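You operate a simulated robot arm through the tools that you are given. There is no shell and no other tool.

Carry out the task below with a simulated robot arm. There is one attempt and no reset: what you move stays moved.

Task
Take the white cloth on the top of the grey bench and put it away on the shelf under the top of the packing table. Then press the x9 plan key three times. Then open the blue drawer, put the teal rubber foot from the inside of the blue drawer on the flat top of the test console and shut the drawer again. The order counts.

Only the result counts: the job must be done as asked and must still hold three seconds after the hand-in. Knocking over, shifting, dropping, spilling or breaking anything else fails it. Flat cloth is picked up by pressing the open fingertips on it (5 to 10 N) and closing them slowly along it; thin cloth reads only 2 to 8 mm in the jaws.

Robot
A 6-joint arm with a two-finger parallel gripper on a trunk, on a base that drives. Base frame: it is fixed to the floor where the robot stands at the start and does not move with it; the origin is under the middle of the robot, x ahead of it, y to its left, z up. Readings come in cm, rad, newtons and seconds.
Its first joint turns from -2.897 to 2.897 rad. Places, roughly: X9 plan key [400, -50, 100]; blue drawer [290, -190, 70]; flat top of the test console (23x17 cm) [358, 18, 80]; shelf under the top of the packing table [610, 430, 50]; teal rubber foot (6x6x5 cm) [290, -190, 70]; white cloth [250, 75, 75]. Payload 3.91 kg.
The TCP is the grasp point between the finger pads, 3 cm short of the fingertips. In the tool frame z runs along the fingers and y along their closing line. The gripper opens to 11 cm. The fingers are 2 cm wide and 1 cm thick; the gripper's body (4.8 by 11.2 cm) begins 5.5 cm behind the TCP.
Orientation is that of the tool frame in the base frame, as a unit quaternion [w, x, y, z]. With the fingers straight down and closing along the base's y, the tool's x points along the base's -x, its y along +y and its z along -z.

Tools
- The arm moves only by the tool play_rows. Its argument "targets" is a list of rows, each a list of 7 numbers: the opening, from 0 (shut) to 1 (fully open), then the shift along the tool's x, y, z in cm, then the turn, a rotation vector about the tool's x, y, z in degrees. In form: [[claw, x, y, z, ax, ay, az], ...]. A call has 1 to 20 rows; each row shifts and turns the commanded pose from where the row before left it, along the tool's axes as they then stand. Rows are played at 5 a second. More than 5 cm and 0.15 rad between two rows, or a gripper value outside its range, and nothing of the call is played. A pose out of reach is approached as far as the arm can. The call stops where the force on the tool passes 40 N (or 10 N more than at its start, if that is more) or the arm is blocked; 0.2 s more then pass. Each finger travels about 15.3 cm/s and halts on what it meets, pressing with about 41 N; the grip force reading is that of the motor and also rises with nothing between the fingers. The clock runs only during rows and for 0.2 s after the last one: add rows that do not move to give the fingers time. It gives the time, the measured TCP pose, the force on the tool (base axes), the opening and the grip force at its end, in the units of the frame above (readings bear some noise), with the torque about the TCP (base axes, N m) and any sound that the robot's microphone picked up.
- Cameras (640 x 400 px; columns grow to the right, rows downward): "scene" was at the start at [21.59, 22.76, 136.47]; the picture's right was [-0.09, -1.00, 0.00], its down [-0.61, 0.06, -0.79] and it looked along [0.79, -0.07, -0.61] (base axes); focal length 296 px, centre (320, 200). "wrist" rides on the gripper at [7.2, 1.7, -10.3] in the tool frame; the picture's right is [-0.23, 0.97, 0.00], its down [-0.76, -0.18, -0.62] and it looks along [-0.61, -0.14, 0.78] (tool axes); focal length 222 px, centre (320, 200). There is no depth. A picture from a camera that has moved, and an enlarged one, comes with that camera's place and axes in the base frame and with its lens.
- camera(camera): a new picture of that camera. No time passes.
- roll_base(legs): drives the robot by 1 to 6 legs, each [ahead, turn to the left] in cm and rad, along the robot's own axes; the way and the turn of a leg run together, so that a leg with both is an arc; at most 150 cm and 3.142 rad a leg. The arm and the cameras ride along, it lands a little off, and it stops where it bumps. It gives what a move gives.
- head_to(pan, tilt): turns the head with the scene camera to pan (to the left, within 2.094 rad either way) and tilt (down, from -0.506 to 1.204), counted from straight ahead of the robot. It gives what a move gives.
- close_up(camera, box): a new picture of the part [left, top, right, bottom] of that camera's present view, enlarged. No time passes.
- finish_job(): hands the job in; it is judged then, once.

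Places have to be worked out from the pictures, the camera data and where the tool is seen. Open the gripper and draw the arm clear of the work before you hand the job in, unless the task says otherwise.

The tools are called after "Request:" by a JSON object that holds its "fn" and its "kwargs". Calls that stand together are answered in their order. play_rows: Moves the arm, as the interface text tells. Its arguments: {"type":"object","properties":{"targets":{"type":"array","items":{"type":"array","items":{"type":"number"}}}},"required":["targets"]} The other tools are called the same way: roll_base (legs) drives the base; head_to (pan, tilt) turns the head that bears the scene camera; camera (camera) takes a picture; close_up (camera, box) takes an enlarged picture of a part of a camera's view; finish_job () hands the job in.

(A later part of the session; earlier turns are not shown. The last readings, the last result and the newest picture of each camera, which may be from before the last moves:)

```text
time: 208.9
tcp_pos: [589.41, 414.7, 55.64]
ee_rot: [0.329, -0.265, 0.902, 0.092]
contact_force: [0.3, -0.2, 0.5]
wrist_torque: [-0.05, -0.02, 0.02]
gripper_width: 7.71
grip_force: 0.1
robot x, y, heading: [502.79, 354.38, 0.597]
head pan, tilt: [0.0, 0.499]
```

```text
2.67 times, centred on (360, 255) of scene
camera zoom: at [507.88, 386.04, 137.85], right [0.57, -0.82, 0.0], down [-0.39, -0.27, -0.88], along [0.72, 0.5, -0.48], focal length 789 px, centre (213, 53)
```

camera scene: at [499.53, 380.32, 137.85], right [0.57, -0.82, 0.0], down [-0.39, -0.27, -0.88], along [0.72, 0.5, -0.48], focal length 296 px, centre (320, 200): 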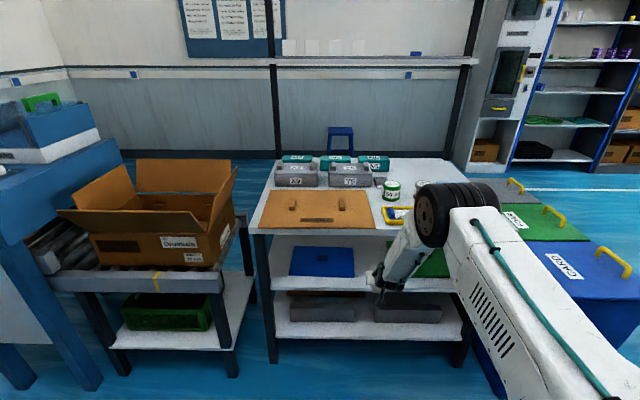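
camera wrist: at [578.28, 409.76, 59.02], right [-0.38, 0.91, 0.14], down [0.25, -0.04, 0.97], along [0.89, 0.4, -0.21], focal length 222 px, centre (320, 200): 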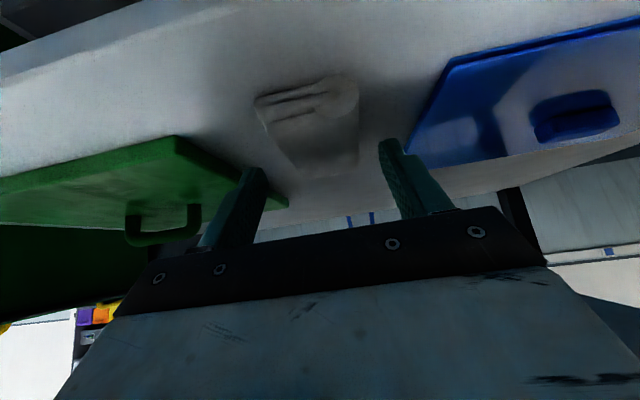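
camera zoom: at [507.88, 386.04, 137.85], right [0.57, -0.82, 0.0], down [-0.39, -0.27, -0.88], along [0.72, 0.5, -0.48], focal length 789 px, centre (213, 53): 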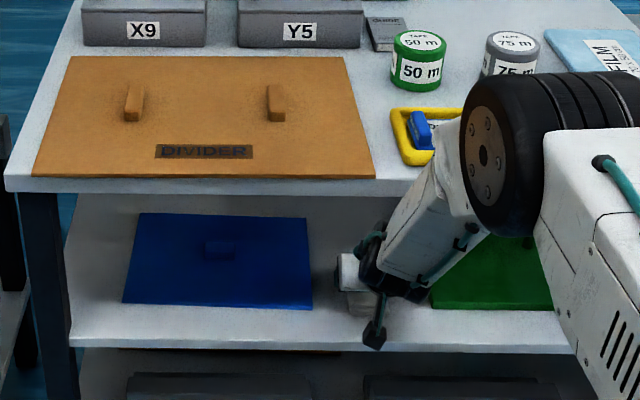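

The cloth lies flat on the shelf between the two lids. I back the base straight out 35 cm.

Request:
{"fn": "roll_base", "kwargs": {"legs": [[-12, 0], [-25, 0]]}}

Request:
{"fn": "camera", "kwargs": {"camera": "scene"}}

Request:
{"fn": "camera", "kwargs": {"camera": "wrist"}}

```text
time: 211.6
tcp_pos: [558.9, 393.91, 55.68]
ee_rot: [0.328, -0.266, 0.901, 0.092]
contact_force: [0.4, 0.2, 0.6]
wrist_torque: [0.03, -0.01, -0.03]
gripper_width: 7.68
grip_force: 0.1
robot x, y, heading: [472.31, 333.36, 0.597]
head pan, tilt: [0.0, 0.499]
```

```text
taken
camera scene: at [477.4, 365.12, 137.85], right [0.57, -0.82, 0.0], down [-0.39, -0.27, -0.88], along [0.72, 0.5, -0.48], focal length 296 px, centre (320, 200)
```

scene: 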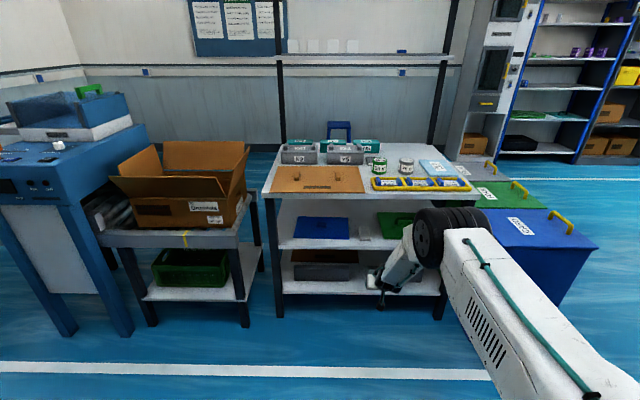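

```text
taken
camera wrist: at [547.81, 388.82, 59.02], right [-0.38, 0.91, 0.14], down [0.25, -0.04, 0.97], along [0.89, 0.4, -0.21], focal length 222 px, centre (320, 200)
```

wrist: 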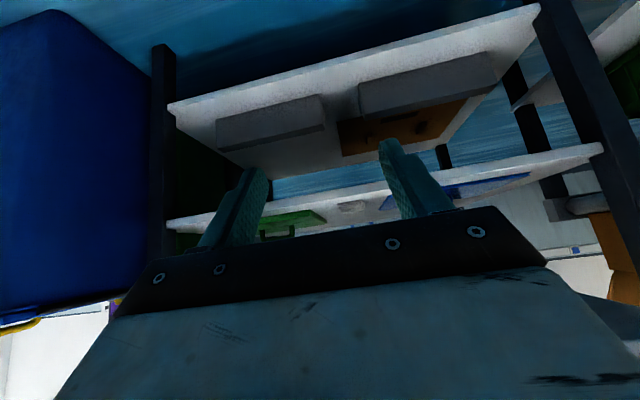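

The cloth stays on the shelf. I raise the arm clear, drawing it back a little, and bring the tool upright again.

Request:
{"fn": "play_rows", "kwargs": {"targets": [[0.7, -1.68, 0, -4.33, 0, 0, 0], [0.7, -1.68, 0, -4.33, 0, 0, 0], [0.7, -1.68, 0, -4.33, 0, 0, 0], [0.7, -1.68, 0, -4.33, 0, 0, 0], [0.7, -1.68, 0, -4.33, 0, 0, 0], [0.7, -1.68, 0, -4.33, 0, 0, 0], [0.7, -1.68, 0, -4.33, 0, 0, 0], [0.7, -1.68, 0, -4.33, 0, 0, 0], [0.7, -1.68, 0, -4.33, 0, 0, 0], [0.7, -1.68, 0, -4.33, 0, 0, 0], [0.7, -1.68, 0, -4.33, 0, 0, 0], [0.7, -1.68, 0, -4.33, 0, 0, 0], [0.7, 0, 0, 0, 0, 8, 0], [0.7, 0, 0, 0, 0, 8, 0], [0.7, 0, 0, 0, 0, 8, 0], [0.7, 0, 0, 0, 0, 8, 0], [0.7, 0, 0, 0, 0, 8, 0], [0.7, 4.5, 0, 0, 0, 0, 0], [0.7, 4.5, 0, 0, 0, 0, 0], [0.7, 4.5, 0, 0, 0, 0, 0]]}}

Request:
{"fn": "camera", "kwargs": {"camera": "scene"}}

Request:
{"fn": "close_up", "kwargs": {"camera": "scene", "box": [270, 190, 450, 300]}}

```text
time: 215.8
tcp_pos: [532.27, 377.27, 108.47]
ee_rot: [0.001, -0.281, 0.96, -0.005]
contact_force: [0.4, 0.1, -0.7]
wrist_torque: [-0.02, 0.03, -0.02]
gripper_width: 7.69
grip_force: 0.2
robot x, y, heading: [472.5, 333.01, 0.603]
head pan, tilt: [0.0, 0.499]
```

```text
taken
camera scene: at [477.46, 365.16, 137.84], right [0.57, -0.82, 0.0], down [-0.4, -0.27, -0.88], along [0.72, 0.5, -0.48], focal length 296 px, centre (320, 200)
```

scene: 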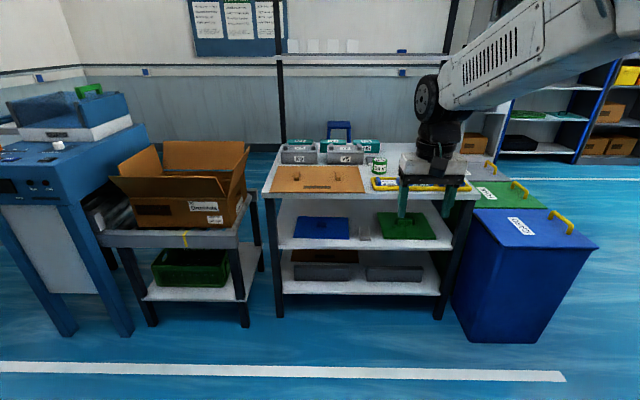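

```text
3.56 times, centred on (360, 245) of scene
camera zoom: at [477.46, 365.16, 137.84], right [0.57, -0.82, 0.0], down [-0.4, -0.27, -0.88], along [0.72, 0.5, -0.48], focal length 1052 px, centre (178, 40)
```

zoom: 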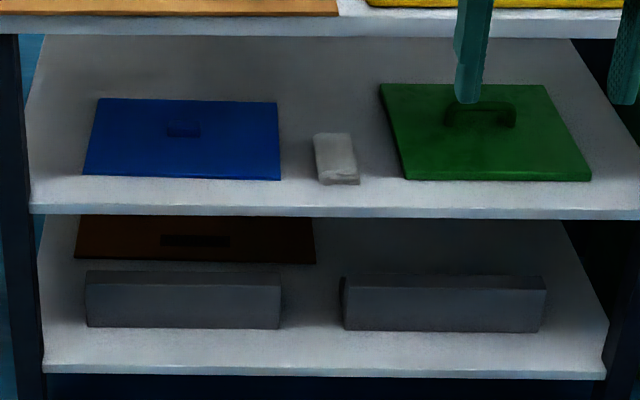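

The cloth is well placed and nothing else was disturbed. Next the X9 key: I tuck the arm a bit and drive back around the test line toward the aisle behind the counter.

Request:
{"fn": "play_rows", "kwargs": {"targets": [[0.3, 4, 0, -2, 0, 0, 0], [0, 4, 0, -2, 0, 0, 0], [0, 3.5, 0, -2, 0, 0, 0], [0, 0, 0, 0, 0, 0, 0]]}}

Request:
{"fn": "roll_base", "kwargs": {"legs": [[20, 0], [0, 1.547], [73, 0], [72, 0], [0, 1.571]]}}

Request:
{"fn": "head_to", "kwargs": {"pan": 0.2, "tilt": 0.4}}

Request:
{"fn": "camera", "kwargs": {"camera": "scene"}}

```text
time: 216.8
tcp_pos: [522.58, 371.08, 114.58]
ee_rot: [0.0, -0.281, 0.96, -0.004]
contact_force: [0.4, 0.4, -0.4]
wrist_torque: [-0.01, 0.06, -0.02]
gripper_width: 0.0
grip_force: 37.5
robot x, y, heading: [472.32, 333.32, 0.601]
head pan, tilt: [0.0, 0.499]
```

```text
time: 233.1
tcp_pos: [357.14, 428.4, 114.6]
ee_rot: [-0.005, 0.962, 0.275, 0.0]
contact_force: [0.6, -0.3, -0.3]
wrist_torque: [0.0, -0.05, -0.02]
gripper_width: 0.0
grip_force: 37.5
robot x, y, heading: [408.08, 465.11, -2.555]
head pan, tilt: [0.0, 0.499]
```

```text
time: 233.8
tcp_pos: [357.12, 428.23, 114.6]
ee_rot: [-0.004, 0.962, 0.275, -0.001]
contact_force: [-0.4, -0.4, -0.5]
wrist_torque: [0.01, 0.02, 0.0]
gripper_width: 0.0
grip_force: 37.4
robot x, y, heading: [407.71, 465.12, -2.555]
head pan, tilt: [0.201, 0.4]
```

```text
taken
camera scene: at [403.57, 431.7, 138.76], right [-0.71, 0.71, 0.0], down [0.28, 0.28, -0.92], along [-0.65, -0.65, -0.39], focal length 296 px, centre (320, 200)
```

scene: 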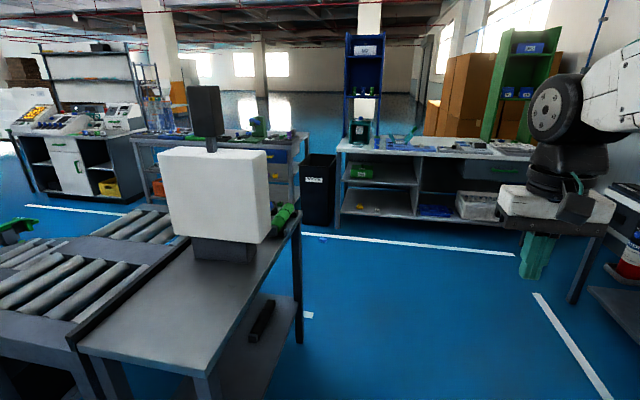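

The way is clear. I drive 198 cm along the gap, turn left into the aisle, and go down it to a point behind the plan panel.

Request:
{"fn": "roll_base", "kwargs": {"legs": [[100, 0], [100, 0], [0, 1.565], [140, 0]]}}

Request:
{"fn": "head_to", "kwargs": {"pan": 0.0, "tilt": 0.4}}

Request:
{"fn": "camera", "kwargs": {"camera": "scene"}}

```text
time: 254.1
tcp_pos: [355.47, 187.31, 114.62]
ee_rot: [-0.003, 0.486, 0.874, -0.004]
contact_force: [0.5, 0.0, 0.3]
wrist_torque: [0.01, 0.02, 0.03]
gripper_width: 0.0
grip_force: 37.4
robot x, y, heading: [318.68, 238.12, -0.983]
head pan, tilt: [0.201, 0.4]
```

```text
time: 254.8
tcp_pos: [355.45, 187.43, 114.42]
ee_rot: [-0.003, 0.486, 0.874, -0.003]
contact_force: [0.0, 0.7, 0.1]
wrist_torque: [0.01, -0.03, 0.02]
gripper_width: 0.0
grip_force: 37.6
robot x, y, heading: [318.41, 238.12, -0.981]
head pan, tilt: [0.0, 0.4]
```

```text
taken
camera scene: at [350.43, 232.38, 138.76], right [-0.83, -0.55, 0.0], down [-0.22, 0.32, -0.92], along [0.51, -0.77, -0.39], focal length 296 px, centre (320, 200)
```

scene: 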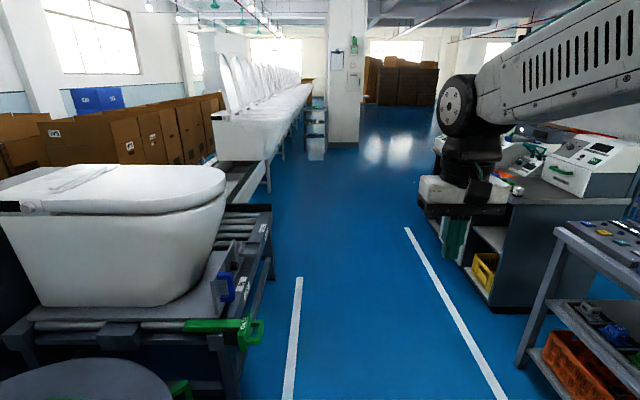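

The aisle ahead is clear. I drive the remaining 280 cm along it, then turn right to face the counter.

Request:
{"fn": "roll_base", "kwargs": {"legs": [[0, -0.03], [140, 0], [138, 0], [0, -1.551]]}}

Request:
{"fn": "head_to", "kwargs": {"pan": 0.0, "tilt": 0.6}}

Request:
{"fn": "camera", "kwargs": {"camera": "scene"}}

Request:
{"fn": "camera", "kwargs": {"camera": "wrist"}}

```text
time: 272.5
tcp_pos: [415.26, -34.58, 114.62]
ee_rot: [-0.005, 0.964, 0.267, 0.0]
contact_force: [-0.5, 0.3, -0.6]
wrist_torque: [0.0, -0.01, -0.06]
gripper_width: 0.0
grip_force: 37.2
robot x, y, heading: [466.13, 1.52, -2.573]
head pan, tilt: [0.0, 0.4]
```

```text
time: 273.2
tcp_pos: [415.34, -34.53, 114.58]
ee_rot: [-0.005, 0.963, 0.268, -0.001]
contact_force: [0.4, 0.1, -0.1]
wrist_torque: [0.0, -0.04, -0.03]
gripper_width: 0.0
grip_force: 37.6
robot x, y, heading: [466.57, 1.53, -2.566]
head pan, tilt: [0.0, 0.6]
```

```text
taken
camera scene: at [460.93, -30.11, 136.94], right [-0.54, 0.84, 0.0], down [0.48, 0.3, -0.83], along [-0.69, -0.45, -0.56], focal length 296 px, centre (320, 200)
```

scene: 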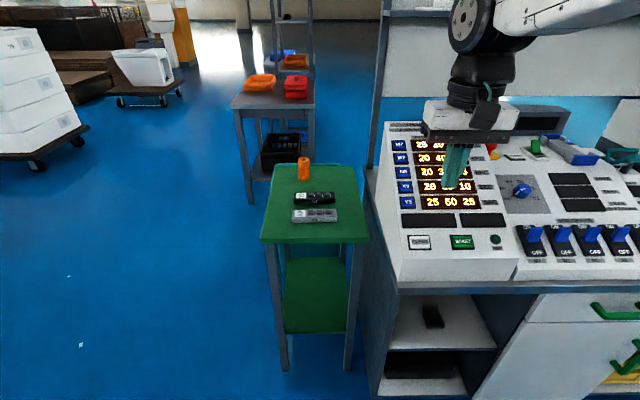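

```text
taken
camera wrist: at [422.45, -32.19, 124.98], right [0.31, -0.95, -0.01], down [-0.74, -0.24, 0.62], along [-0.6, -0.18, -0.78], focal length 222 px, centre (320, 200)
```

wrist: 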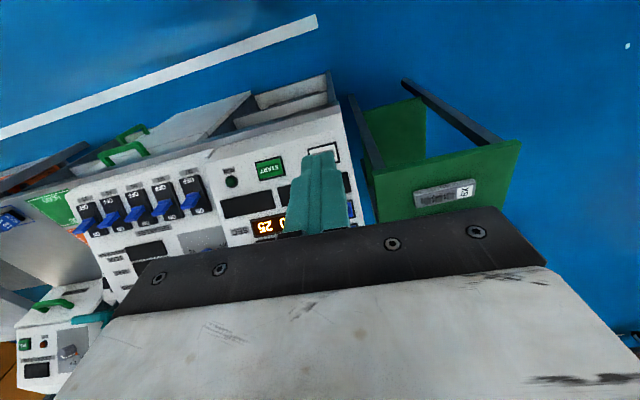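

I now face the panel; the X9 key is the fourth in the left column. I zoom in to measure it.

Request:
{"fn": "close_up", "kwargs": {"camera": "scene", "box": [370, 110, 530, 210]}}

Request:
{"fn": "close_up", "kwargs": {"camera": "scene", "box": [380, 160, 460, 220]}}

```text
4.00 times, centred on (450, 160) of scene
camera zoom: at [460.93, -30.11, 136.94], right [-0.54, 0.84, 0.0], down [0.48, 0.3, -0.83], along [-0.69, -0.45, -0.56], focal length 1183 px, centre (-200, 360)
```

zoom: 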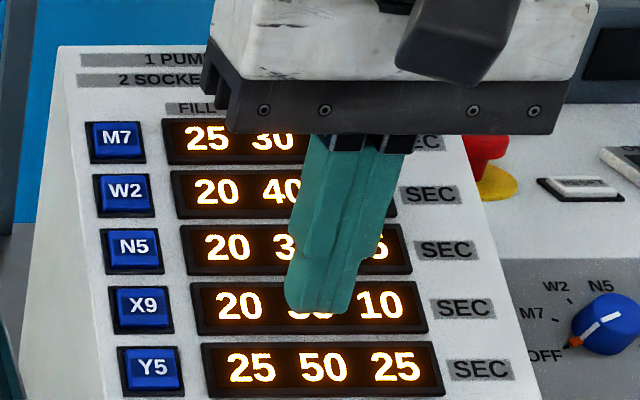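

```text
6.67 times, centred on (420, 190) of scene
camera zoom: at [460.93, -30.11, 136.94], right [-0.54, 0.84, 0.0], down [0.48, 0.3, -0.83], along [-0.69, -0.45, -0.56], focal length 1972 px, centre (-347, 267)
```

zoom: 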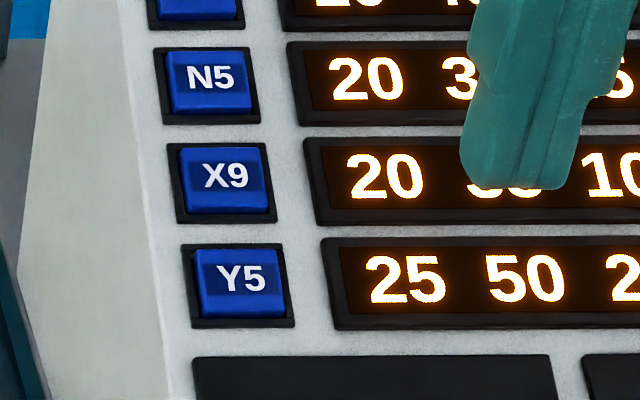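

Two views agree on the X9 key at (395.6, -46.5, 97.4), and the panel slopes about 31°. I move the closed fingers ahead over the panel and pitch the tool 31° forward so that it stands square to the panel.

Request:
{"fn": "play_rows", "kwargs": {"targets": [[0, 0, 0, 0, 0, 0, -2.06], [0, -4.72, -0.17, 0, 0, 0, 0], [0, -4.72, -0.17, 0, 0, 0, 0], [0, -4.72, -0.18, 0, 0, 0, 0], [0, -4.72, -0.18, 0, 0, 0, 0], [0, 0, 0, 0, 0, -7.75, 0], [0, 0, 0, 0, 0, -7.75, 0], [0, 0, 0, 0, 0, -7.75, 0], [0, 0, 0, 0, 0, -7.75, 0], [0, 0, 0, 0, 0, 0, 0]]}}

Request:
{"fn": "camera", "kwargs": {"camera": "scene"}}

Request:
{"fn": "camera", "kwargs": {"camera": "wrist"}}

```text
time: 275.4
tcp_pos: [399.13, -44.19, 114.58]
ee_rot: [0.072, 0.924, 0.275, -0.256]
contact_force: [-0.5, -0.4, -1.0]
wrist_torque: [-0.01, 0.01, 0.0]
gripper_width: 0.0
grip_force: 38.2
robot x, y, heading: [466.56, 1.54, -2.573]
head pan, tilt: [0.0, 0.6]
```

```text
taken
camera scene: at [460.92, -30.11, 136.94], right [-0.54, 0.84, 0.0], down [0.48, 0.31, -0.82], along [-0.69, -0.45, -0.57], focal length 296 px, centre (320, 200)
```

scene: 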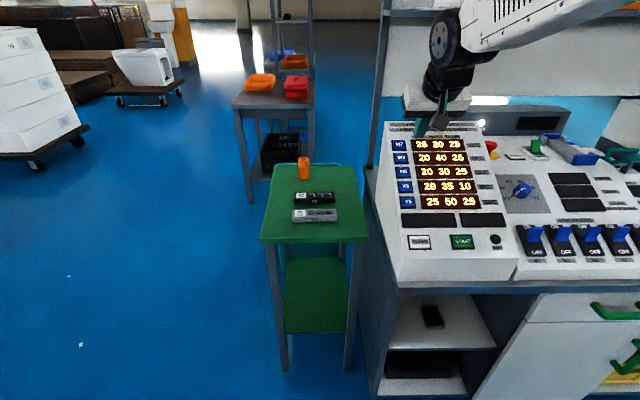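

```text
taken
camera wrist: at [409.75, -39.29, 119.75], right [0.37, -0.92, 0.11], down [-0.37, -0.04, 0.93], along [-0.85, -0.38, -0.36], focal length 222 px, centre (320, 200)
```

wrist: 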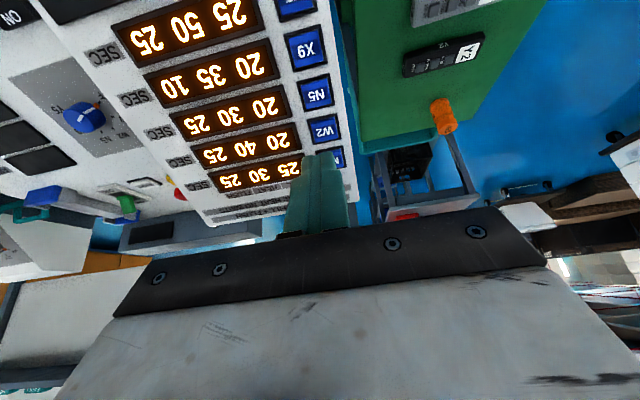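

The wrist camera agrees on the key's place. I bring the fingertips down to about 3 cm off the X9 key along its normal.

Request:
{"fn": "play_rows", "kwargs": {"targets": [[0, 1.737, 0, 3.634, 0, 0, 0], [0, 1.737, 0, 3.634, 0, 0, 0], [0, 1.737, 0, 3.634, 0, 0, 0], [0, 0, 0, 0, 0, 0, 0]]}}

Request:
{"fn": "close_up", "kwargs": {"camera": "scene", "box": [370, 110, 530, 210]}}

Request:
{"fn": "camera", "kwargs": {"camera": "wrist"}}

```text
time: 276.4
tcp_pos: [398.09, -44.77, 102.58]
ee_rot: [0.072, 0.924, 0.275, -0.257]
contact_force: [0.5, -0.3, 0.9]
wrist_torque: [-0.02, 0.02, 0.01]
gripper_width: 0.02
grip_force: 37.4
robot x, y, heading: [466.82, 1.28, -2.566]
head pan, tilt: [0.0, 0.6]
```

```text
4.00 times, centred on (450, 160) of scene
camera zoom: at [460.94, -30.1, 136.94], right [-0.54, 0.84, 0.0], down [0.48, 0.31, -0.83], along [-0.69, -0.45, -0.56], focal length 1183 px, centre (-200, 360)
```

zoom: 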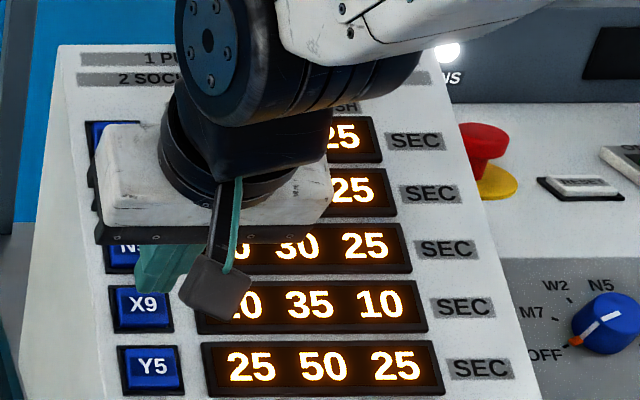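

```text
taken
camera wrist: at [408.76, -39.8, 107.72], right [0.37, -0.92, 0.11], down [-0.37, -0.04, 0.93], along [-0.85, -0.38, -0.36], focal length 222 px, centre (320, 200)
```

wrist: 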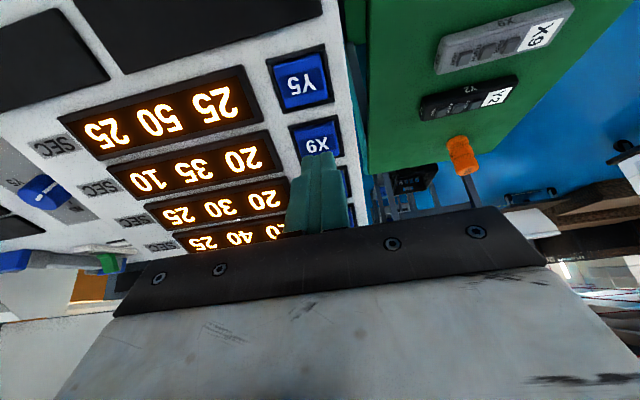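

The fingertips are lined up with the X9 key. I advance along the tool axis until the key is felt.

Request:
{"fn": "play_rows", "kwargs": {"targets": [[0, 0, 0, 1.4, 0, 0, 0], [0, 0, 0, 1.0, 0, 0, 0], [0, 0, 0, 0, 0, 0, 0]]}}

Request:
{"fn": "play_rows", "kwargs": {"targets": [[0, 0, 0, 0.3, 0, 0, 0], [0, 0, 0, 0.3, 0, 0, 0], [0, 0, 0, 0, 0, 0, 0]]}}

```text
time: 277.2
tcp_pos: [396.97, -45.51, 100.53]
ee_rot: [0.072, 0.924, 0.275, -0.256]
contact_force: [0.3, 0.7, 0.3]
wrist_torque: [0.01, 0.01, -0.04]
gripper_width: 0.0
grip_force: 37.9
robot x, y, heading: [466.75, 1.69, -2.573]
head pan, tilt: [0.0, 0.6]
```

```text
time: 278.0
tcp_pos: [396.78, -45.57, 100.07]
ee_rot: [0.072, 0.924, 0.275, -0.256]
contact_force: [7.7, 6.5, 10.9]
wrist_torque: [0.13, -0.13, 0.01]
gripper_width: 0.0
grip_force: 37.7
robot x, y, heading: [466.62, 1.97, -2.576]
head pan, tilt: [0.0, 0.6]
heard: click
```

A click was heard at the touch. I draw back 1.5 cm, look at the panel, and check.

Request:
{"fn": "play_rows", "kwargs": {"targets": [[0, 0, 0, -0.8, 0, 0, 0], [0, 0, 0, -0.8, 0, 0, 0], [0, 0, 0, 0, 0, 0, 0]]}}

Request:
{"fn": "close_up", "kwargs": {"camera": "scene", "box": [370, 110, 530, 210]}}

Request:
{"fn": "camera", "kwargs": {"camera": "wrist"}}

```text
time: 278.8
tcp_pos: [397.53, -45.15, 101.25]
ee_rot: [0.071, 0.924, 0.274, -0.256]
contact_force: [-0.3, 0.2, 0.5]
wrist_torque: [-0.01, 0.01, -0.02]
gripper_width: 0.0
grip_force: 37.6
robot x, y, heading: [466.23, 1.82, -2.575]
head pan, tilt: [0.0, 0.6]
```

```text
4.00 times, centred on (450, 160) of scene
camera zoom: at [460.92, -30.11, 136.94], right [-0.54, 0.84, 0.0], down [0.48, 0.31, -0.83], along [-0.69, -0.45, -0.57], focal length 1183 px, centre (-200, 360)
```

zoom: 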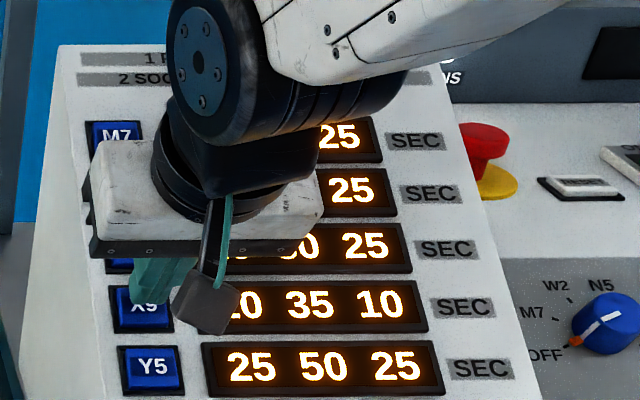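

```text
taken
camera wrist: at [408.19, -40.17, 106.53], right [0.37, -0.92, 0.11], down [-0.37, -0.04, 0.93], along [-0.85, -0.38, -0.36], focal length 222 px, centre (320, 200)
```

wrist: 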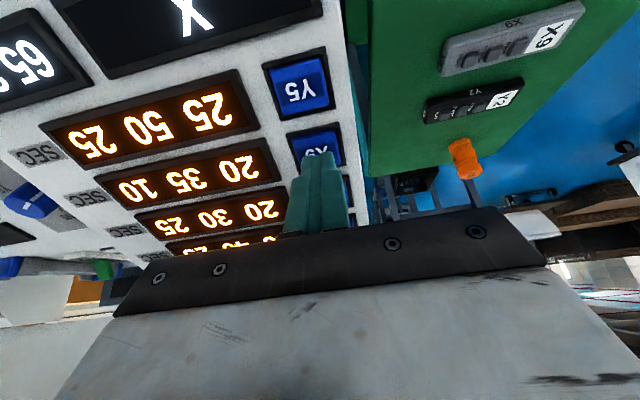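

The black screens lit up after the press. I zoom in on them to see what they show.

Request:
{"fn": "close_up", "kwargs": {"camera": "scene", "box": [380, 180, 540, 280]}}

```text
4.00 times, centred on (460, 230) of scene
camera zoom: at [460.92, -30.11, 136.94], right [-0.54, 0.84, 0.0], down [0.48, 0.31, -0.83], along [-0.69, -0.45, -0.57], focal length 1183 px, centre (-240, 80)
```

zoom: 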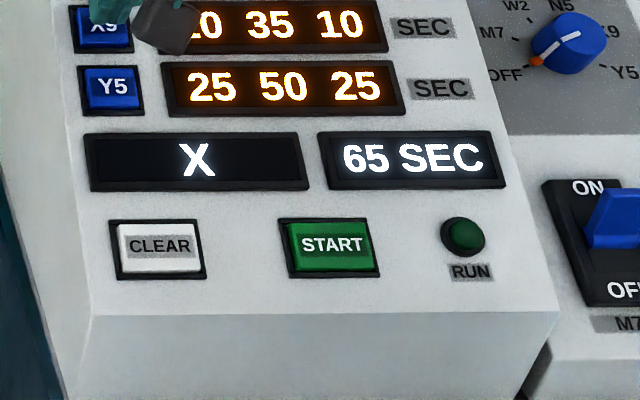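

The screen shows "X" and 65 SEC: one press is registered. I press a second time and draw back.

Request:
{"fn": "play_rows", "kwargs": {"targets": [[0, 0, 0, 0.8, 0, 0, 0], [0, 0, 0, 0.5, 0, 0, 0], [0, 0, 0, 0.35, 0, 0, 0], [0, 0, 0, 0, 0, 0, 0], [0, 0, 0, -0.8, 0, 0, 0], [0, 0, 0, -0.85, 0, 0, 0], [0, 0, 0, 0, 0, 0, 0]]}}

Request:
{"fn": "close_up", "kwargs": {"camera": "scene", "box": [380, 180, 540, 280]}}

```text
time: 280.4
tcp_pos: [397.39, -45.12, 101.33]
ee_rot: [0.072, 0.924, 0.276, -0.256]
contact_force: [0.8, 0.3, -0.1]
wrist_torque: [0.0, -0.01, -0.01]
gripper_width: 0.0
grip_force: 37.6
robot x, y, heading: [466.69, 1.49, -2.564]
head pan, tilt: [0.0, 0.6]
heard: click
```

```text
4.00 times, centred on (460, 230) of scene
camera zoom: at [460.92, -30.11, 136.94], right [-0.54, 0.84, 0.0], down [0.48, 0.31, -0.83], along [-0.69, -0.45, -0.57], focal length 1183 px, centre (-240, 80)
```

zoom: 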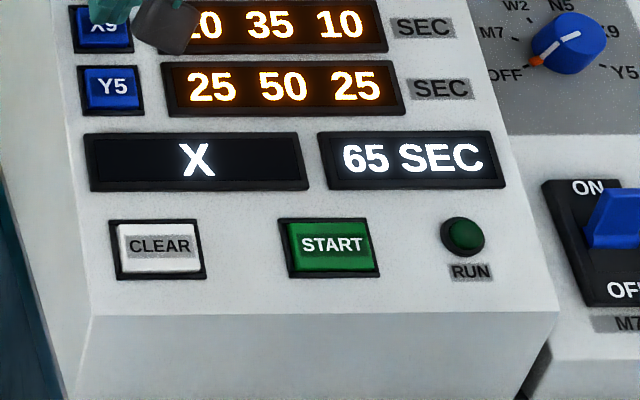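

A click was heard but the screen still shows one X. I let a moment pass and look again.

Request:
{"fn": "play_rows", "kwargs": {"targets": [[0, 0, 0, -0.5, 0, 0, 0], [0, 0, 0, 0, 0, 0, 0], [0, 0, 0, 0, 0, 0, 0]]}}

Request:
{"fn": "close_up", "kwargs": {"camera": "scene", "box": [380, 180, 540, 280]}}

Request:
{"fn": "camera", "kwargs": {"camera": "wrist"}}

```text
time: 281.2
tcp_pos: [397.67, -44.97, 101.78]
ee_rot: [0.073, 0.923, 0.275, -0.257]
contact_force: [0.1, 0.5, -0.5]
wrist_torque: [0.01, 0.0, 0.0]
gripper_width: 0.0
grip_force: 37.7
robot x, y, heading: [466.31, 1.39, -2.572]
head pan, tilt: [0.0, 0.6]
```

```text
4.00 times, centred on (460, 230) of scene
camera zoom: at [460.93, -30.11, 136.94], right [-0.54, 0.84, 0.0], down [0.48, 0.31, -0.83], along [-0.69, -0.45, -0.57], focal length 1183 px, centre (-240, 80)
```

zoom: 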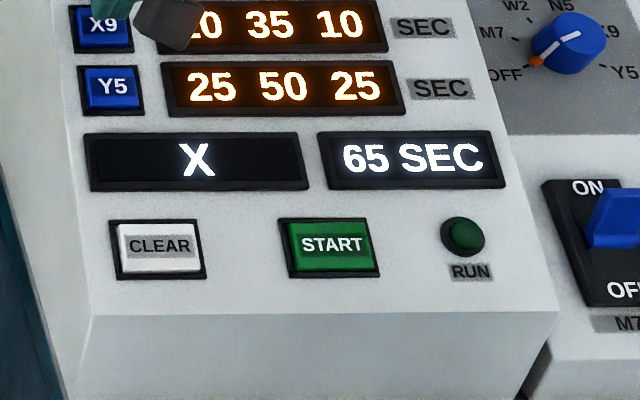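

```text
taken
camera wrist: at [408.39, -40.05, 106.98], right [0.37, -0.92, 0.11], down [-0.37, -0.04, 0.93], along [-0.85, -0.38, -0.36], focal length 222 px, centre (320, 200)
```

wrist: 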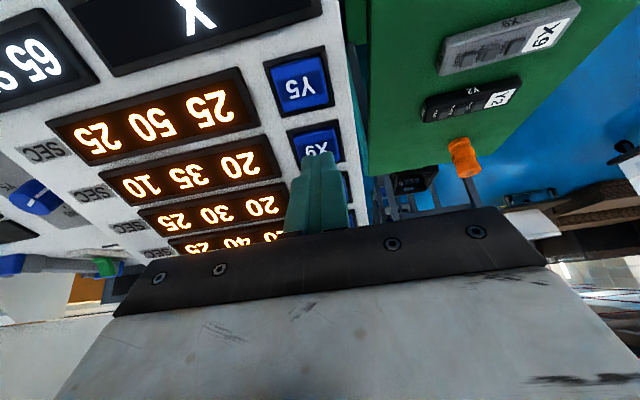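

The display seems to ignore a repeated plan, but each press gave one distinct click at the same depth. I press the third time the same way.

Request:
{"fn": "play_rows", "kwargs": {"targets": [[0, 0, 0, 0.9, 0, 0, 0], [0, 0, 0, 0.6, 0, 0, 0], [0, 0, 0, 0.35, 0, 0, 0], [0, 0, 0, 0.3, 0, 0, 0], [0, 0, 0, 0, 0, 0, 0]]}}

Request:
{"fn": "close_up", "kwargs": {"camera": "scene", "box": [380, 180, 540, 280]}}

```text
time: 282.4
tcp_pos: [396.67, -45.61, 100.11]
ee_rot: [0.073, 0.924, 0.275, -0.256]
contact_force: [9.6, 5.0, 12.7]
wrist_torque: [0.08, -0.18, 0.02]
gripper_width: 0.01
grip_force: 37.9
robot x, y, heading: [466.26, 1.71, -2.575]
head pan, tilt: [0.0, 0.6]
heard: click
```

```text
4.00 times, centred on (460, 230) of scene
camera zoom: at [461.01, -30.06, 136.95], right [-0.54, 0.84, 0.0], down [0.47, 0.3, -0.83], along [-0.69, -0.45, -0.56], focal length 1183 px, centre (-240, 80)
```

zoom: 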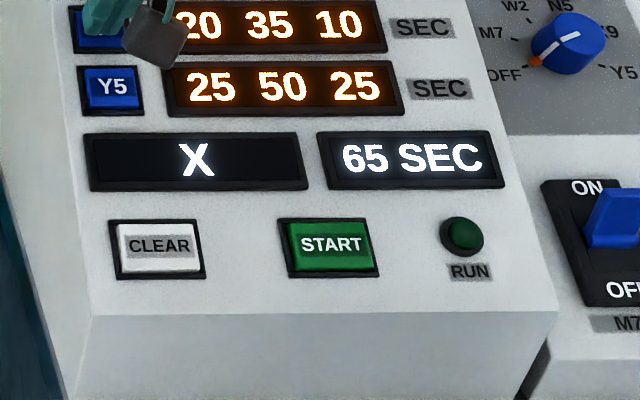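

Third click heard; three presses are made. I withdraw along the tool axis, well off the panel.

Request:
{"fn": "play_rows", "kwargs": {"targets": [[0, 0, 0, -1.5, 0, 0, 0], [0, 0, 0, -4, 0, 0, 0], [0, 0, 0, -4.5, 0, 0, 0], [0, 0, 0, -4.5, 0, 0, 0], [0, 0, 0, 0, 0, 7.75, 0], [0, 0, 0, 0, 0, 7.75, 0], [0, 0, 0, 0, 0, 7.75, 0], [0, 0, 0, 0, 0, 7.75, 0], [0, 4, 0, 0, 0, 0, 0], [0, 4, 0, 0, 0, 0, 0], [0, 0, 0, 0, 0, 0, 0]]}}

Request:
{"fn": "head_to", "kwargs": {"pan": -0.3, "tilt": 0.6}}

Request:
{"fn": "camera", "kwargs": {"camera": "scene"}}

```text
time: 284.8
tcp_pos: [409.87, -37.17, 112.45]
ee_rot: [-0.005, 0.959, 0.285, 0.001]
contact_force: [-0.2, -0.6, -0.1]
wrist_torque: [0.03, 0.01, 0.01]
gripper_width: 0.0
grip_force: 37.6
robot x, y, heading: [466.98, 1.51, -2.569]
head pan, tilt: [0.0, 0.6]
```

```text
time: 285.6
tcp_pos: [409.87, -37.17, 112.45]
ee_rot: [-0.004, 0.959, 0.284, 0.0]
contact_force: [-1.1, -0.2, 0.5]
wrist_torque: [0.01, 0.01, 0.0]
gripper_width: 0.0
grip_force: 37.3
robot x, y, heading: [466.68, 2.03, -2.57]
head pan, tilt: [-0.3, 0.6]
```

```text
taken
camera scene: at [459.85, -27.7, 136.94], right [-0.27, 0.96, 0.0], down [0.54, 0.15, -0.83], along [-0.79, -0.22, -0.56], focal length 296 px, centre (320, 200)
```

scene: 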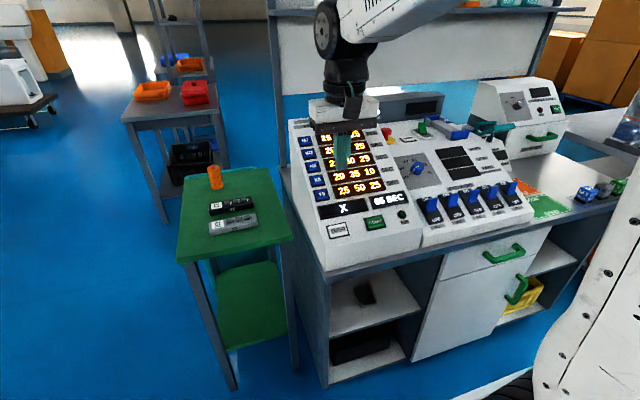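

The next place to know is the flat top of the test console near (358, 18). I zoom in on that end of the counter.

Request:
{"fn": "close_up", "kwargs": {"camera": "scene", "box": [380, 60, 620, 220]}}

Request:
{"fn": "head_to", "kwargs": {"pan": -0.6, "tilt": 0.5}}

Request:
{"fn": "camera", "kwargs": {"camera": "scene"}}

Request:
{"fn": "close_up", "kwargs": {"camera": "scene", "box": [280, 60, 520, 220]}}

```text
2.50 times, centred on (500, 140) of scene
camera zoom: at [459.85, -27.7, 136.94], right [-0.27, 0.96, 0.0], down [0.54, 0.15, -0.83], along [-0.79, -0.22, -0.56], focal length 739 px, centre (-130, 350)
```

zoom: 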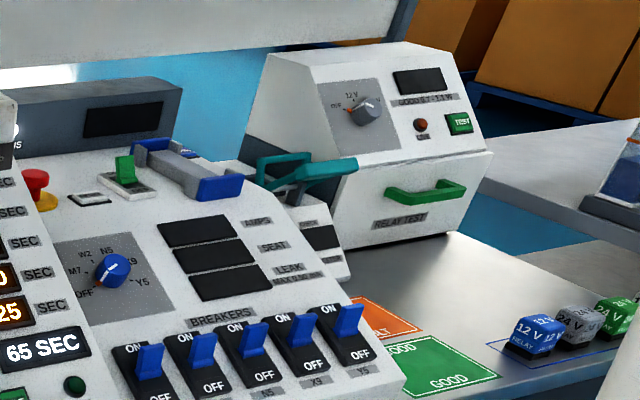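

```text
time: 286.4
tcp_pos: [409.82, -37.25, 112.53]
ee_rot: [-0.004, 0.959, 0.284, -0.001]
contact_force: [0.3, -0.1, -0.3]
wrist_torque: [0.01, 0.04, -0.02]
gripper_width: 0.01
grip_force: 37.7
robot x, y, heading: [466.41, 1.57, -2.57]
head pan, tilt: [-0.6, 0.499]
```

```text
taken
camera scene: at [459.27, -25.07, 137.84], right [0.03, 1.0, 0.0], down [0.48, -0.01, -0.88], along [-0.88, 0.03, -0.48], focal length 296 px, centre (320, 200)
```

scene: 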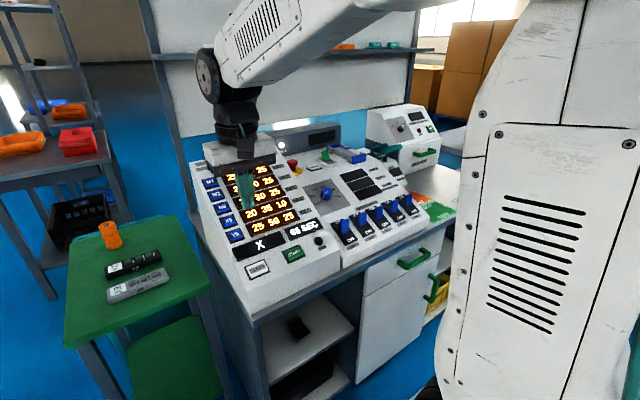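

```text
2.50 times, centred on (400, 140) of scene
camera zoom: at [459.27, -25.07, 137.84], right [0.03, 1.0, 0.0], down [0.48, -0.01, -0.88], along [-0.88, 0.03, -0.48], focal length 739 px, centre (120, 350)
```

zoom: 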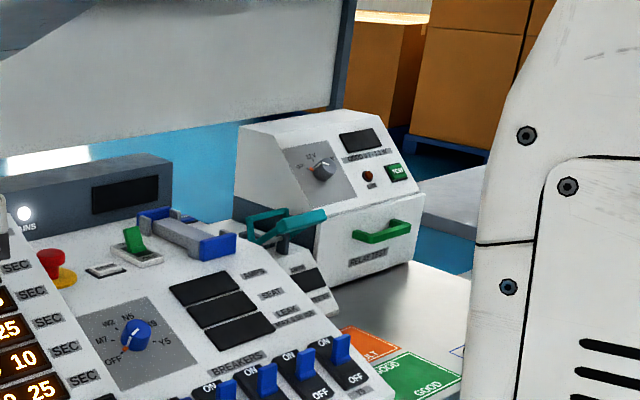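

The counter top is at z≈80, and the flat area lies around (358, 18) beside the mats. Now to the drawer: it faces the far side (b−) of the table, so I drive out of the aisle and round behind that table.

Request:
{"fn": "roll_base", "kwargs": {"legs": [[0, 1.578], [80, 0], [80, 0], [0, -1.571], [126, 0]]}}

Request:
{"fn": "head_to", "kwargs": {"pan": -0.5, "tilt": 0.45}}

Request:
{"fn": "camera", "kwargs": {"camera": "scene"}}

```text
time: 308.4
tcp_pos: [397.05, -242.33, 112.33]
ee_rot: [-0.004, 0.955, 0.297, 0.0]
contact_force: [-0.1, -0.5, -0.3]
wrist_torque: [-0.03, 0.02, -0.01]
gripper_width: 0.01
grip_force: 37.3
robot x, y, heading: [452.89, -201.86, -2.545]
head pan, tilt: [-0.6, 0.499]
```

```text
time: 309.0
tcp_pos: [396.94, -242.34, 112.37]
ee_rot: [-0.005, 0.955, 0.297, -0.001]
contact_force: [1.0, -0.7, -0.1]
wrist_torque: [0.0, -0.04, -0.01]
gripper_width: 0.0
grip_force: 38.0
robot x, y, heading: [452.83, -202.36, -2.542]
head pan, tilt: [-0.499, 0.45]
```

```text
taken
camera scene: at [446.04, -229.87, 138.29], right [-0.1, 1.0, 0.0], down [0.43, 0.04, -0.9], along [-0.9, -0.09, -0.44], focal length 296 px, centre (320, 200)
```

scene: 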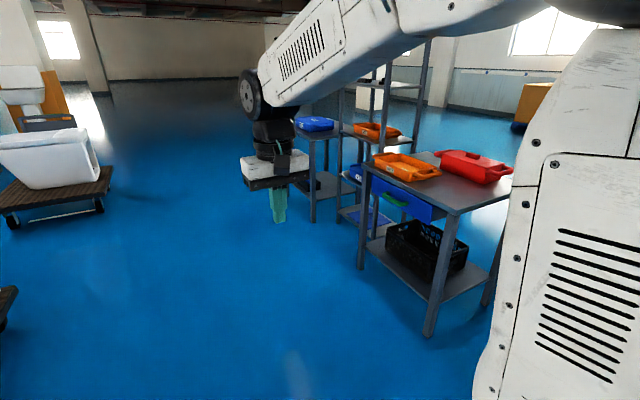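

The blue drawer with its green handle faces b−, as expected. I drive on behind the table and turn to face the drawer.

Request:
{"fn": "roll_base", "kwargs": {"legs": [[129, 0], [0, -1.588]]}}

Request:
{"fn": "head_to", "kwargs": {"pan": 0.0, "tilt": 0.6}}

Request:
{"fn": "camera", "kwargs": {"camera": "scene"}}

Request:
{"fn": "camera", "kwargs": {"camera": "wrist"}}

```text
time: 319.4
tcp_pos: [306.02, -218.12, 112.27]
ee_rot: [-0.003, 0.879, -0.476, 0.004]
contact_force: [-0.1, 0.1, 0.3]
wrist_torque: [0.01, 0.0, 0.0]
gripper_width: 0.0
grip_force: 37.7
robot x, y, heading: [345.14, -274.5, 2.143]
head pan, tilt: [-0.499, 0.45]
```

```text
time: 320.3
tcp_pos: [305.97, -218.11, 112.43]
ee_rot: [-0.003, 0.88, -0.475, 0.003]
contact_force: [0.5, -0.6, -0.8]
wrist_torque: [-0.03, 0.02, -0.03]
gripper_width: 0.0
grip_force: 37.7
robot x, y, heading: [345.25, -274.36, 2.145]
head pan, tilt: [0.0, 0.6]
```

```text
taken
camera scene: at [313.56, -269.23, 136.94], right [0.84, 0.54, 0.0], down [0.31, -0.47, -0.83], along [-0.45, 0.69, -0.56], focal length 296 px, centre (320, 200)
```

scene: 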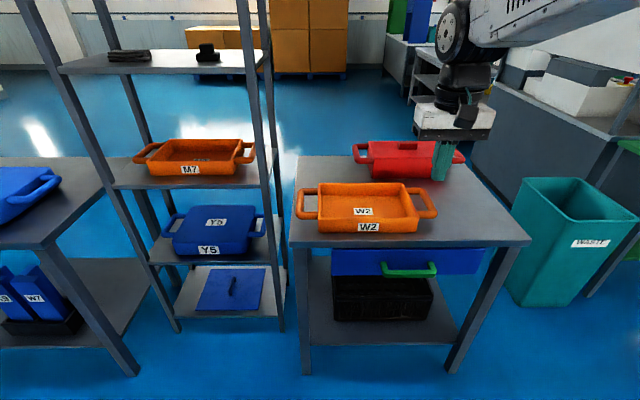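

```text
taken
camera wrist: at [308.63, -224.92, 122.82], right [-0.94, -0.34, -0.01], down [-0.27, 0.73, 0.62], along [-0.21, 0.59, -0.78], focal length 222 px, centre (320, 200)
```

wrist: 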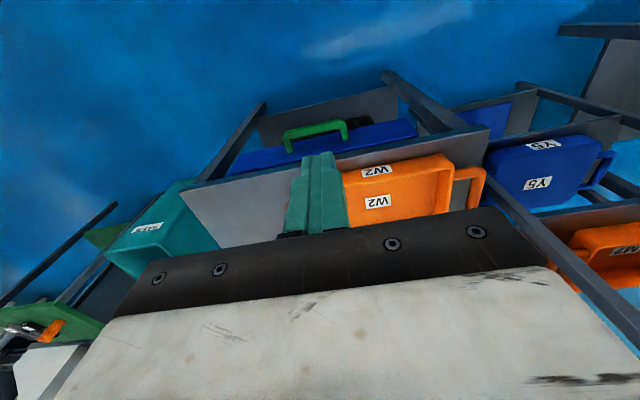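

The drawer front with its green handle is right before me. I zoom in to measure it.

Request:
{"fn": "close_up", "kwargs": {"camera": "scene", "box": [300, 210, 500, 335]}}

Request:
{"fn": "close_up", "kwargs": {"camera": "wrist", "box": [200, 60, 460, 220]}}

```text
3.20 times, centred on (400, 272) of scene
camera zoom: at [313.56, -269.23, 136.94], right [0.84, 0.54, 0.0], down [0.31, -0.47, -0.83], along [-0.45, 0.69, -0.56], focal length 946 px, centre (64, -32)
```

zoom: 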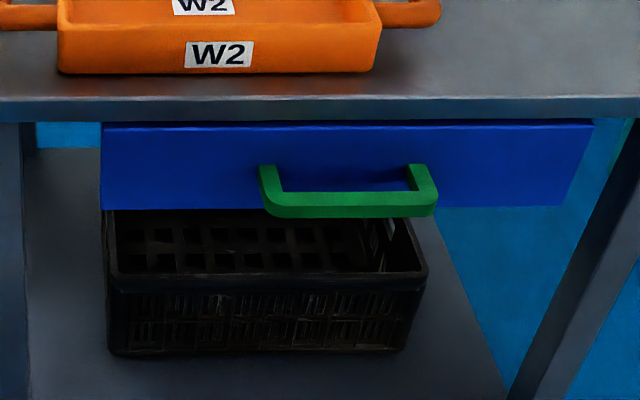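

```text
2.46 times, centred on (330, 140) of wrist
camera zoom: at [308.63, -224.92, 122.82], right [-0.94, -0.34, -0.01], down [-0.27, 0.73, 0.62], along [-0.21, 0.59, -0.78], focal length 547 px, centre (295, 348)
```

zoom: 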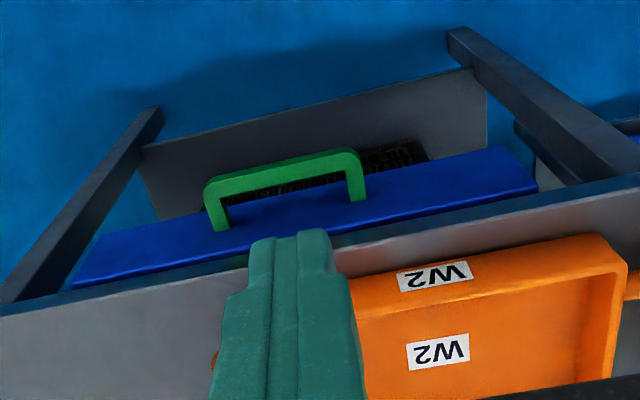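

The handle's bar is at about (303.3, -205.5, 70.5), 4.4 cm out from the drawer face. I turn the tool so that the jaws close front-to-back, pitch it 25°, and move over the handle with the jaws open about 4 cm.

Request:
{"fn": "play_rows", "kwargs": {"targets": [[0.36, 0, 0, 0, 0, 0, -8.18], [0.36, 0, 0, 0, 0, 0, -8.18], [0.36, 0, 0, 0, 0, 0, -8.18], [0.36, 0, 0, 0, 0, 0, -8.18], [0.36, 0, 0, 0, 0, 0, -8.18], [0.36, 0, 0, 0, 0, 0, -8.18], [0.36, 0, 0, 0, 0, 0, -8.18], [0.36, 0, 0, 0, 0, 0, -8.18], [0.36, 0, 0, 0, 0, 0, -8.18], [0.36, 0, 0, 0, 0, 0, -8.18], [0.36, 0, 0, 0, 0, 0, -8.18], [0.36, 0, 0, 0, 8.33, 0, 0], [0.36, 0, 0, 0, 8.33, 0, 0], [0.36, 0, 0, 0, 8.33, 0, 0], [0.36, 2.3, -3.0, 1.4, 0, 0, 0], [0.36, 2.3, -3.0, 1.4, 0, 0, 0], [0.36, 0, -3.0, 1.4, 0, 0, 0], [0.36, 0, 0, 0, 0, 0, 0]]}}

Request:
{"fn": "camera", "kwargs": {"camera": "scene"}}

Request:
{"fn": "camera", "kwargs": {"camera": "wrist"}}

```text
time: 324.1
tcp_pos: [304.52, -207.08, 112.38]
ee_rot: [-0.208, 0.936, 0.279, -0.058]
contact_force: [-0.4, -0.6, 0.5]
wrist_torque: [-0.01, -0.02, -0.01]
gripper_width: 3.95
grip_force: 0.0
robot x, y, heading: [345.1, -274.28, 2.143]
head pan, tilt: [0.0, 0.6]
```

```text
taken
camera scene: at [313.56, -269.24, 136.94], right [0.84, 0.54, 0.0], down [0.31, -0.47, -0.83], along [-0.45, 0.69, -0.56], focal length 296 px, centre (320, 200)
```

scene: 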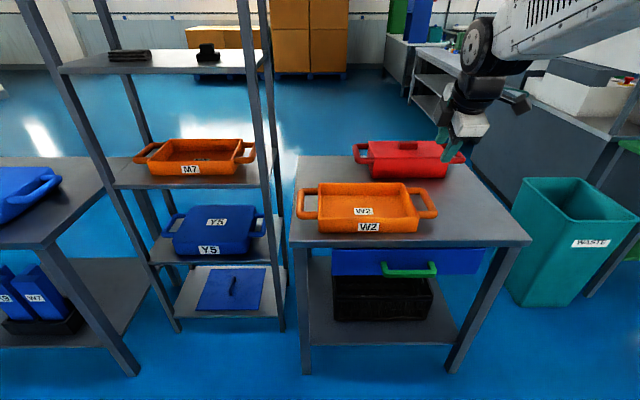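

```text
taken
camera wrist: at [313.8, -207.99, 121.17], right [0.3, -0.86, -0.41], down [-0.59, -0.5, 0.63], along [-0.75, 0.05, -0.65], focal length 222 px, centre (320, 200)
```

wrist: 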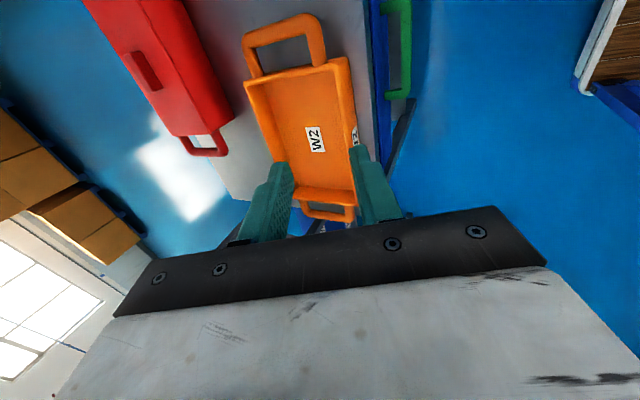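

The hand is over the handle (a≈141.5, b≈-340). I lower to z≈85 and look again.

Request:
{"fn": "play_rows", "kwargs": {"targets": [[0.36, 0, 1.9, 4.08, 0, 0, 0], [0.36, 0, 1.9, 4.08, 0, 0, 0], [0.36, 0, 1.9, 4.08, 0, 0, 0], [0.36, 0, 1.9, 4.08, 0, 0, 0], [0.36, 0, 1.9, 4.08, 0, 0, 0], [0.36, 0, 1.9, 4.08, 0, 0, 0], [0.36, 0, 0, 0, 0, 0, 0]]}}

Request:
{"fn": "camera", "kwargs": {"camera": "scene"}}

Request:
{"fn": "camera", "kwargs": {"camera": "wrist"}}

```text
time: 325.7
tcp_pos: [304.64, -207.14, 85.32]
ee_rot: [-0.208, 0.935, 0.28, -0.058]
contact_force: [0.1, 0.9, -1.1]
wrist_torque: [0.03, -0.02, 0.01]
gripper_width: 3.97
grip_force: 0.1
robot x, y, heading: [344.89, -274.82, 2.143]
head pan, tilt: [0.0, 0.6]
```

```text
taken
camera scene: at [313.56, -269.24, 136.94], right [0.84, 0.54, 0.0], down [0.31, -0.47, -0.83], along [-0.45, 0.69, -0.56], focal length 296 px, centre (320, 200)
```

scene: 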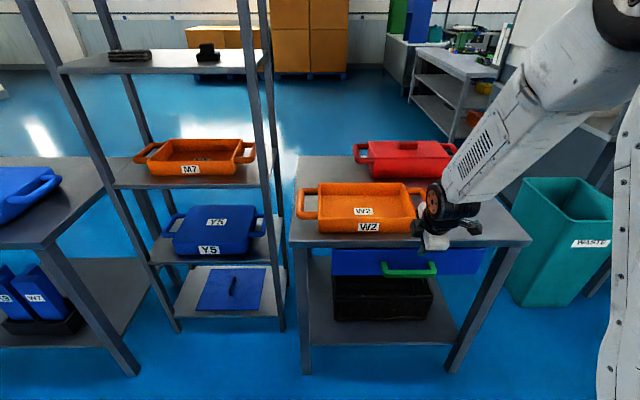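

```text
taken
camera wrist: at [313.93, -207.96, 94.15], right [0.3, -0.86, -0.41], down [-0.59, -0.5, 0.63], along [-0.75, 0.05, -0.65], focal length 222 px, centre (320, 200)
```

wrist: 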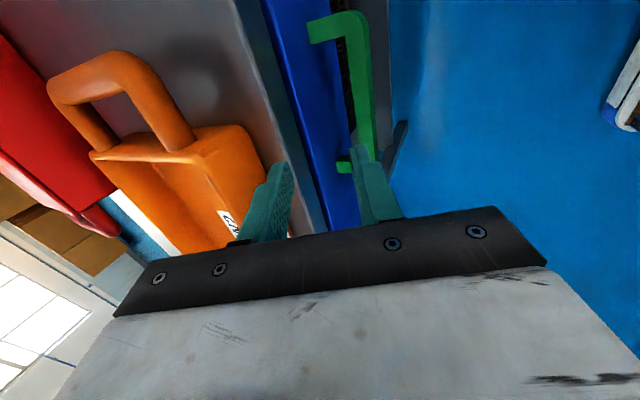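

The wrist picture puts the bar at b≈-338.3, so the hand needs about 1 cm more forward. I shift it and lower to z≈76 for a check.

Request:
{"fn": "play_rows", "kwargs": {"targets": [[0.36, 0, -1.0, 0.465, 0, 0, 0], [0.36, 0, 1.3, 2.8, 0, 0, 0], [0.36, 0, 1.3, 2.8, 0, 0, 0], [0.36, 0, 1.3, 2.8, 0, 0, 0], [0.36, 0, 0, 0, 0, 0, 0]]}}

Request:
{"fn": "camera", "kwargs": {"camera": "wrist"}}

Request:
{"fn": "close_up", "kwargs": {"camera": "scene", "box": [340, 190, 500, 290]}}

```text
time: 326.9
tcp_pos: [304.03, -206.27, 77.41]
ee_rot: [-0.208, 0.935, 0.28, -0.057]
contact_force: [-0.4, -0.2, -0.3]
wrist_torque: [-0.03, -0.01, -0.02]
gripper_width: 3.95
grip_force: 0.0
out of reach, approached as far as the arm can: row 3
robot x, y, heading: [345.42, -274.78, 2.15]
head pan, tilt: [0.0, 0.6]
```

```text
taken
camera wrist: at [313.41, -207.11, 86.28], right [0.3, -0.86, -0.41], down [-0.59, -0.5, 0.63], along [-0.75, 0.05, -0.66], focal length 222 px, centre (320, 200)
```

wrist: 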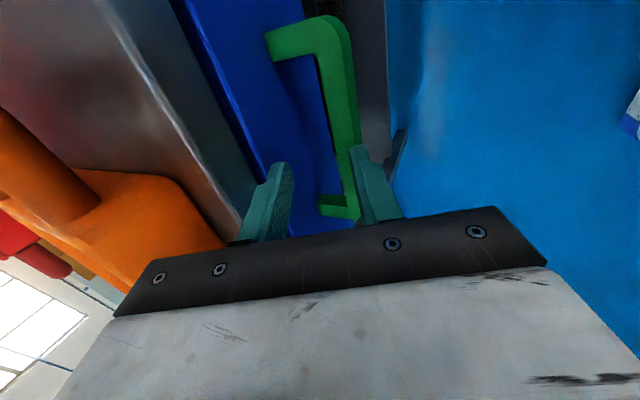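

```text
4.00 times, centred on (420, 240) of scene
camera zoom: at [313.55, -269.23, 136.94], right [0.84, 0.54, 0.0], down [0.31, -0.47, -0.82], along [-0.45, 0.69, -0.57], focal length 1183 px, centre (-80, 40)
```

zoom: 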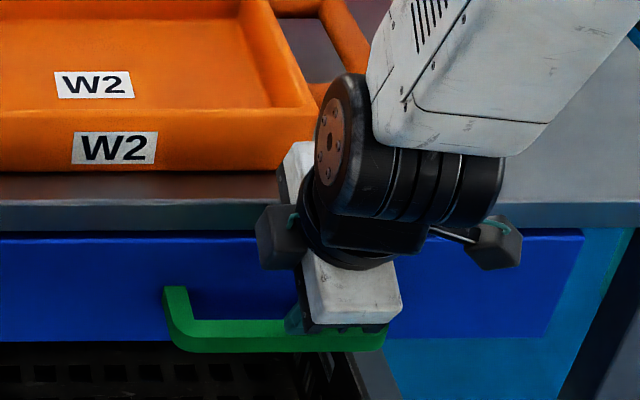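

At this distance the 25° pitch puts the wrist in line with the forearm again. I ease the pitch to about 16° and check the pose before lowering further.

Request:
{"fn": "play_rows", "kwargs": {"targets": [[0.36, 0, 0, 0, -4.5, 0, 0], [0.36, 0, 0, 0, -4.5, 0, 0], [0.36, 0, 0, 0, 0, 0, 0]]}}

Request:
{"fn": "camera", "kwargs": {"camera": "wrist"}}

```text
time: 327.7
tcp_pos: [304.14, -206.34, 77.55]
ee_rot: [-0.133, 0.949, 0.283, -0.035]
contact_force: [-0.5, 0.2, -0.1]
wrist_torque: [-0.04, 0.02, 0.03]
gripper_width: 3.98
grip_force: 0.1
robot x, y, heading: [344.8, -274.54, 2.143]
head pan, tilt: [0.0, 0.6]
```

```text
taken
camera wrist: at [312.58, -205.91, 87.14], right [0.33, -0.91, -0.27], down [-0.64, -0.42, 0.64], along [-0.69, -0.04, -0.72], focal length 222 px, centre (320, 200)
```

wrist: 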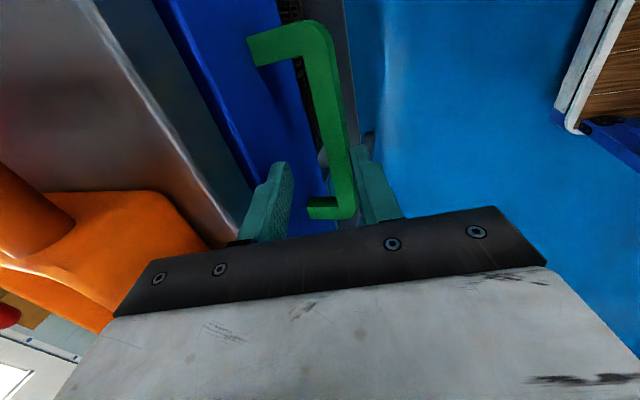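

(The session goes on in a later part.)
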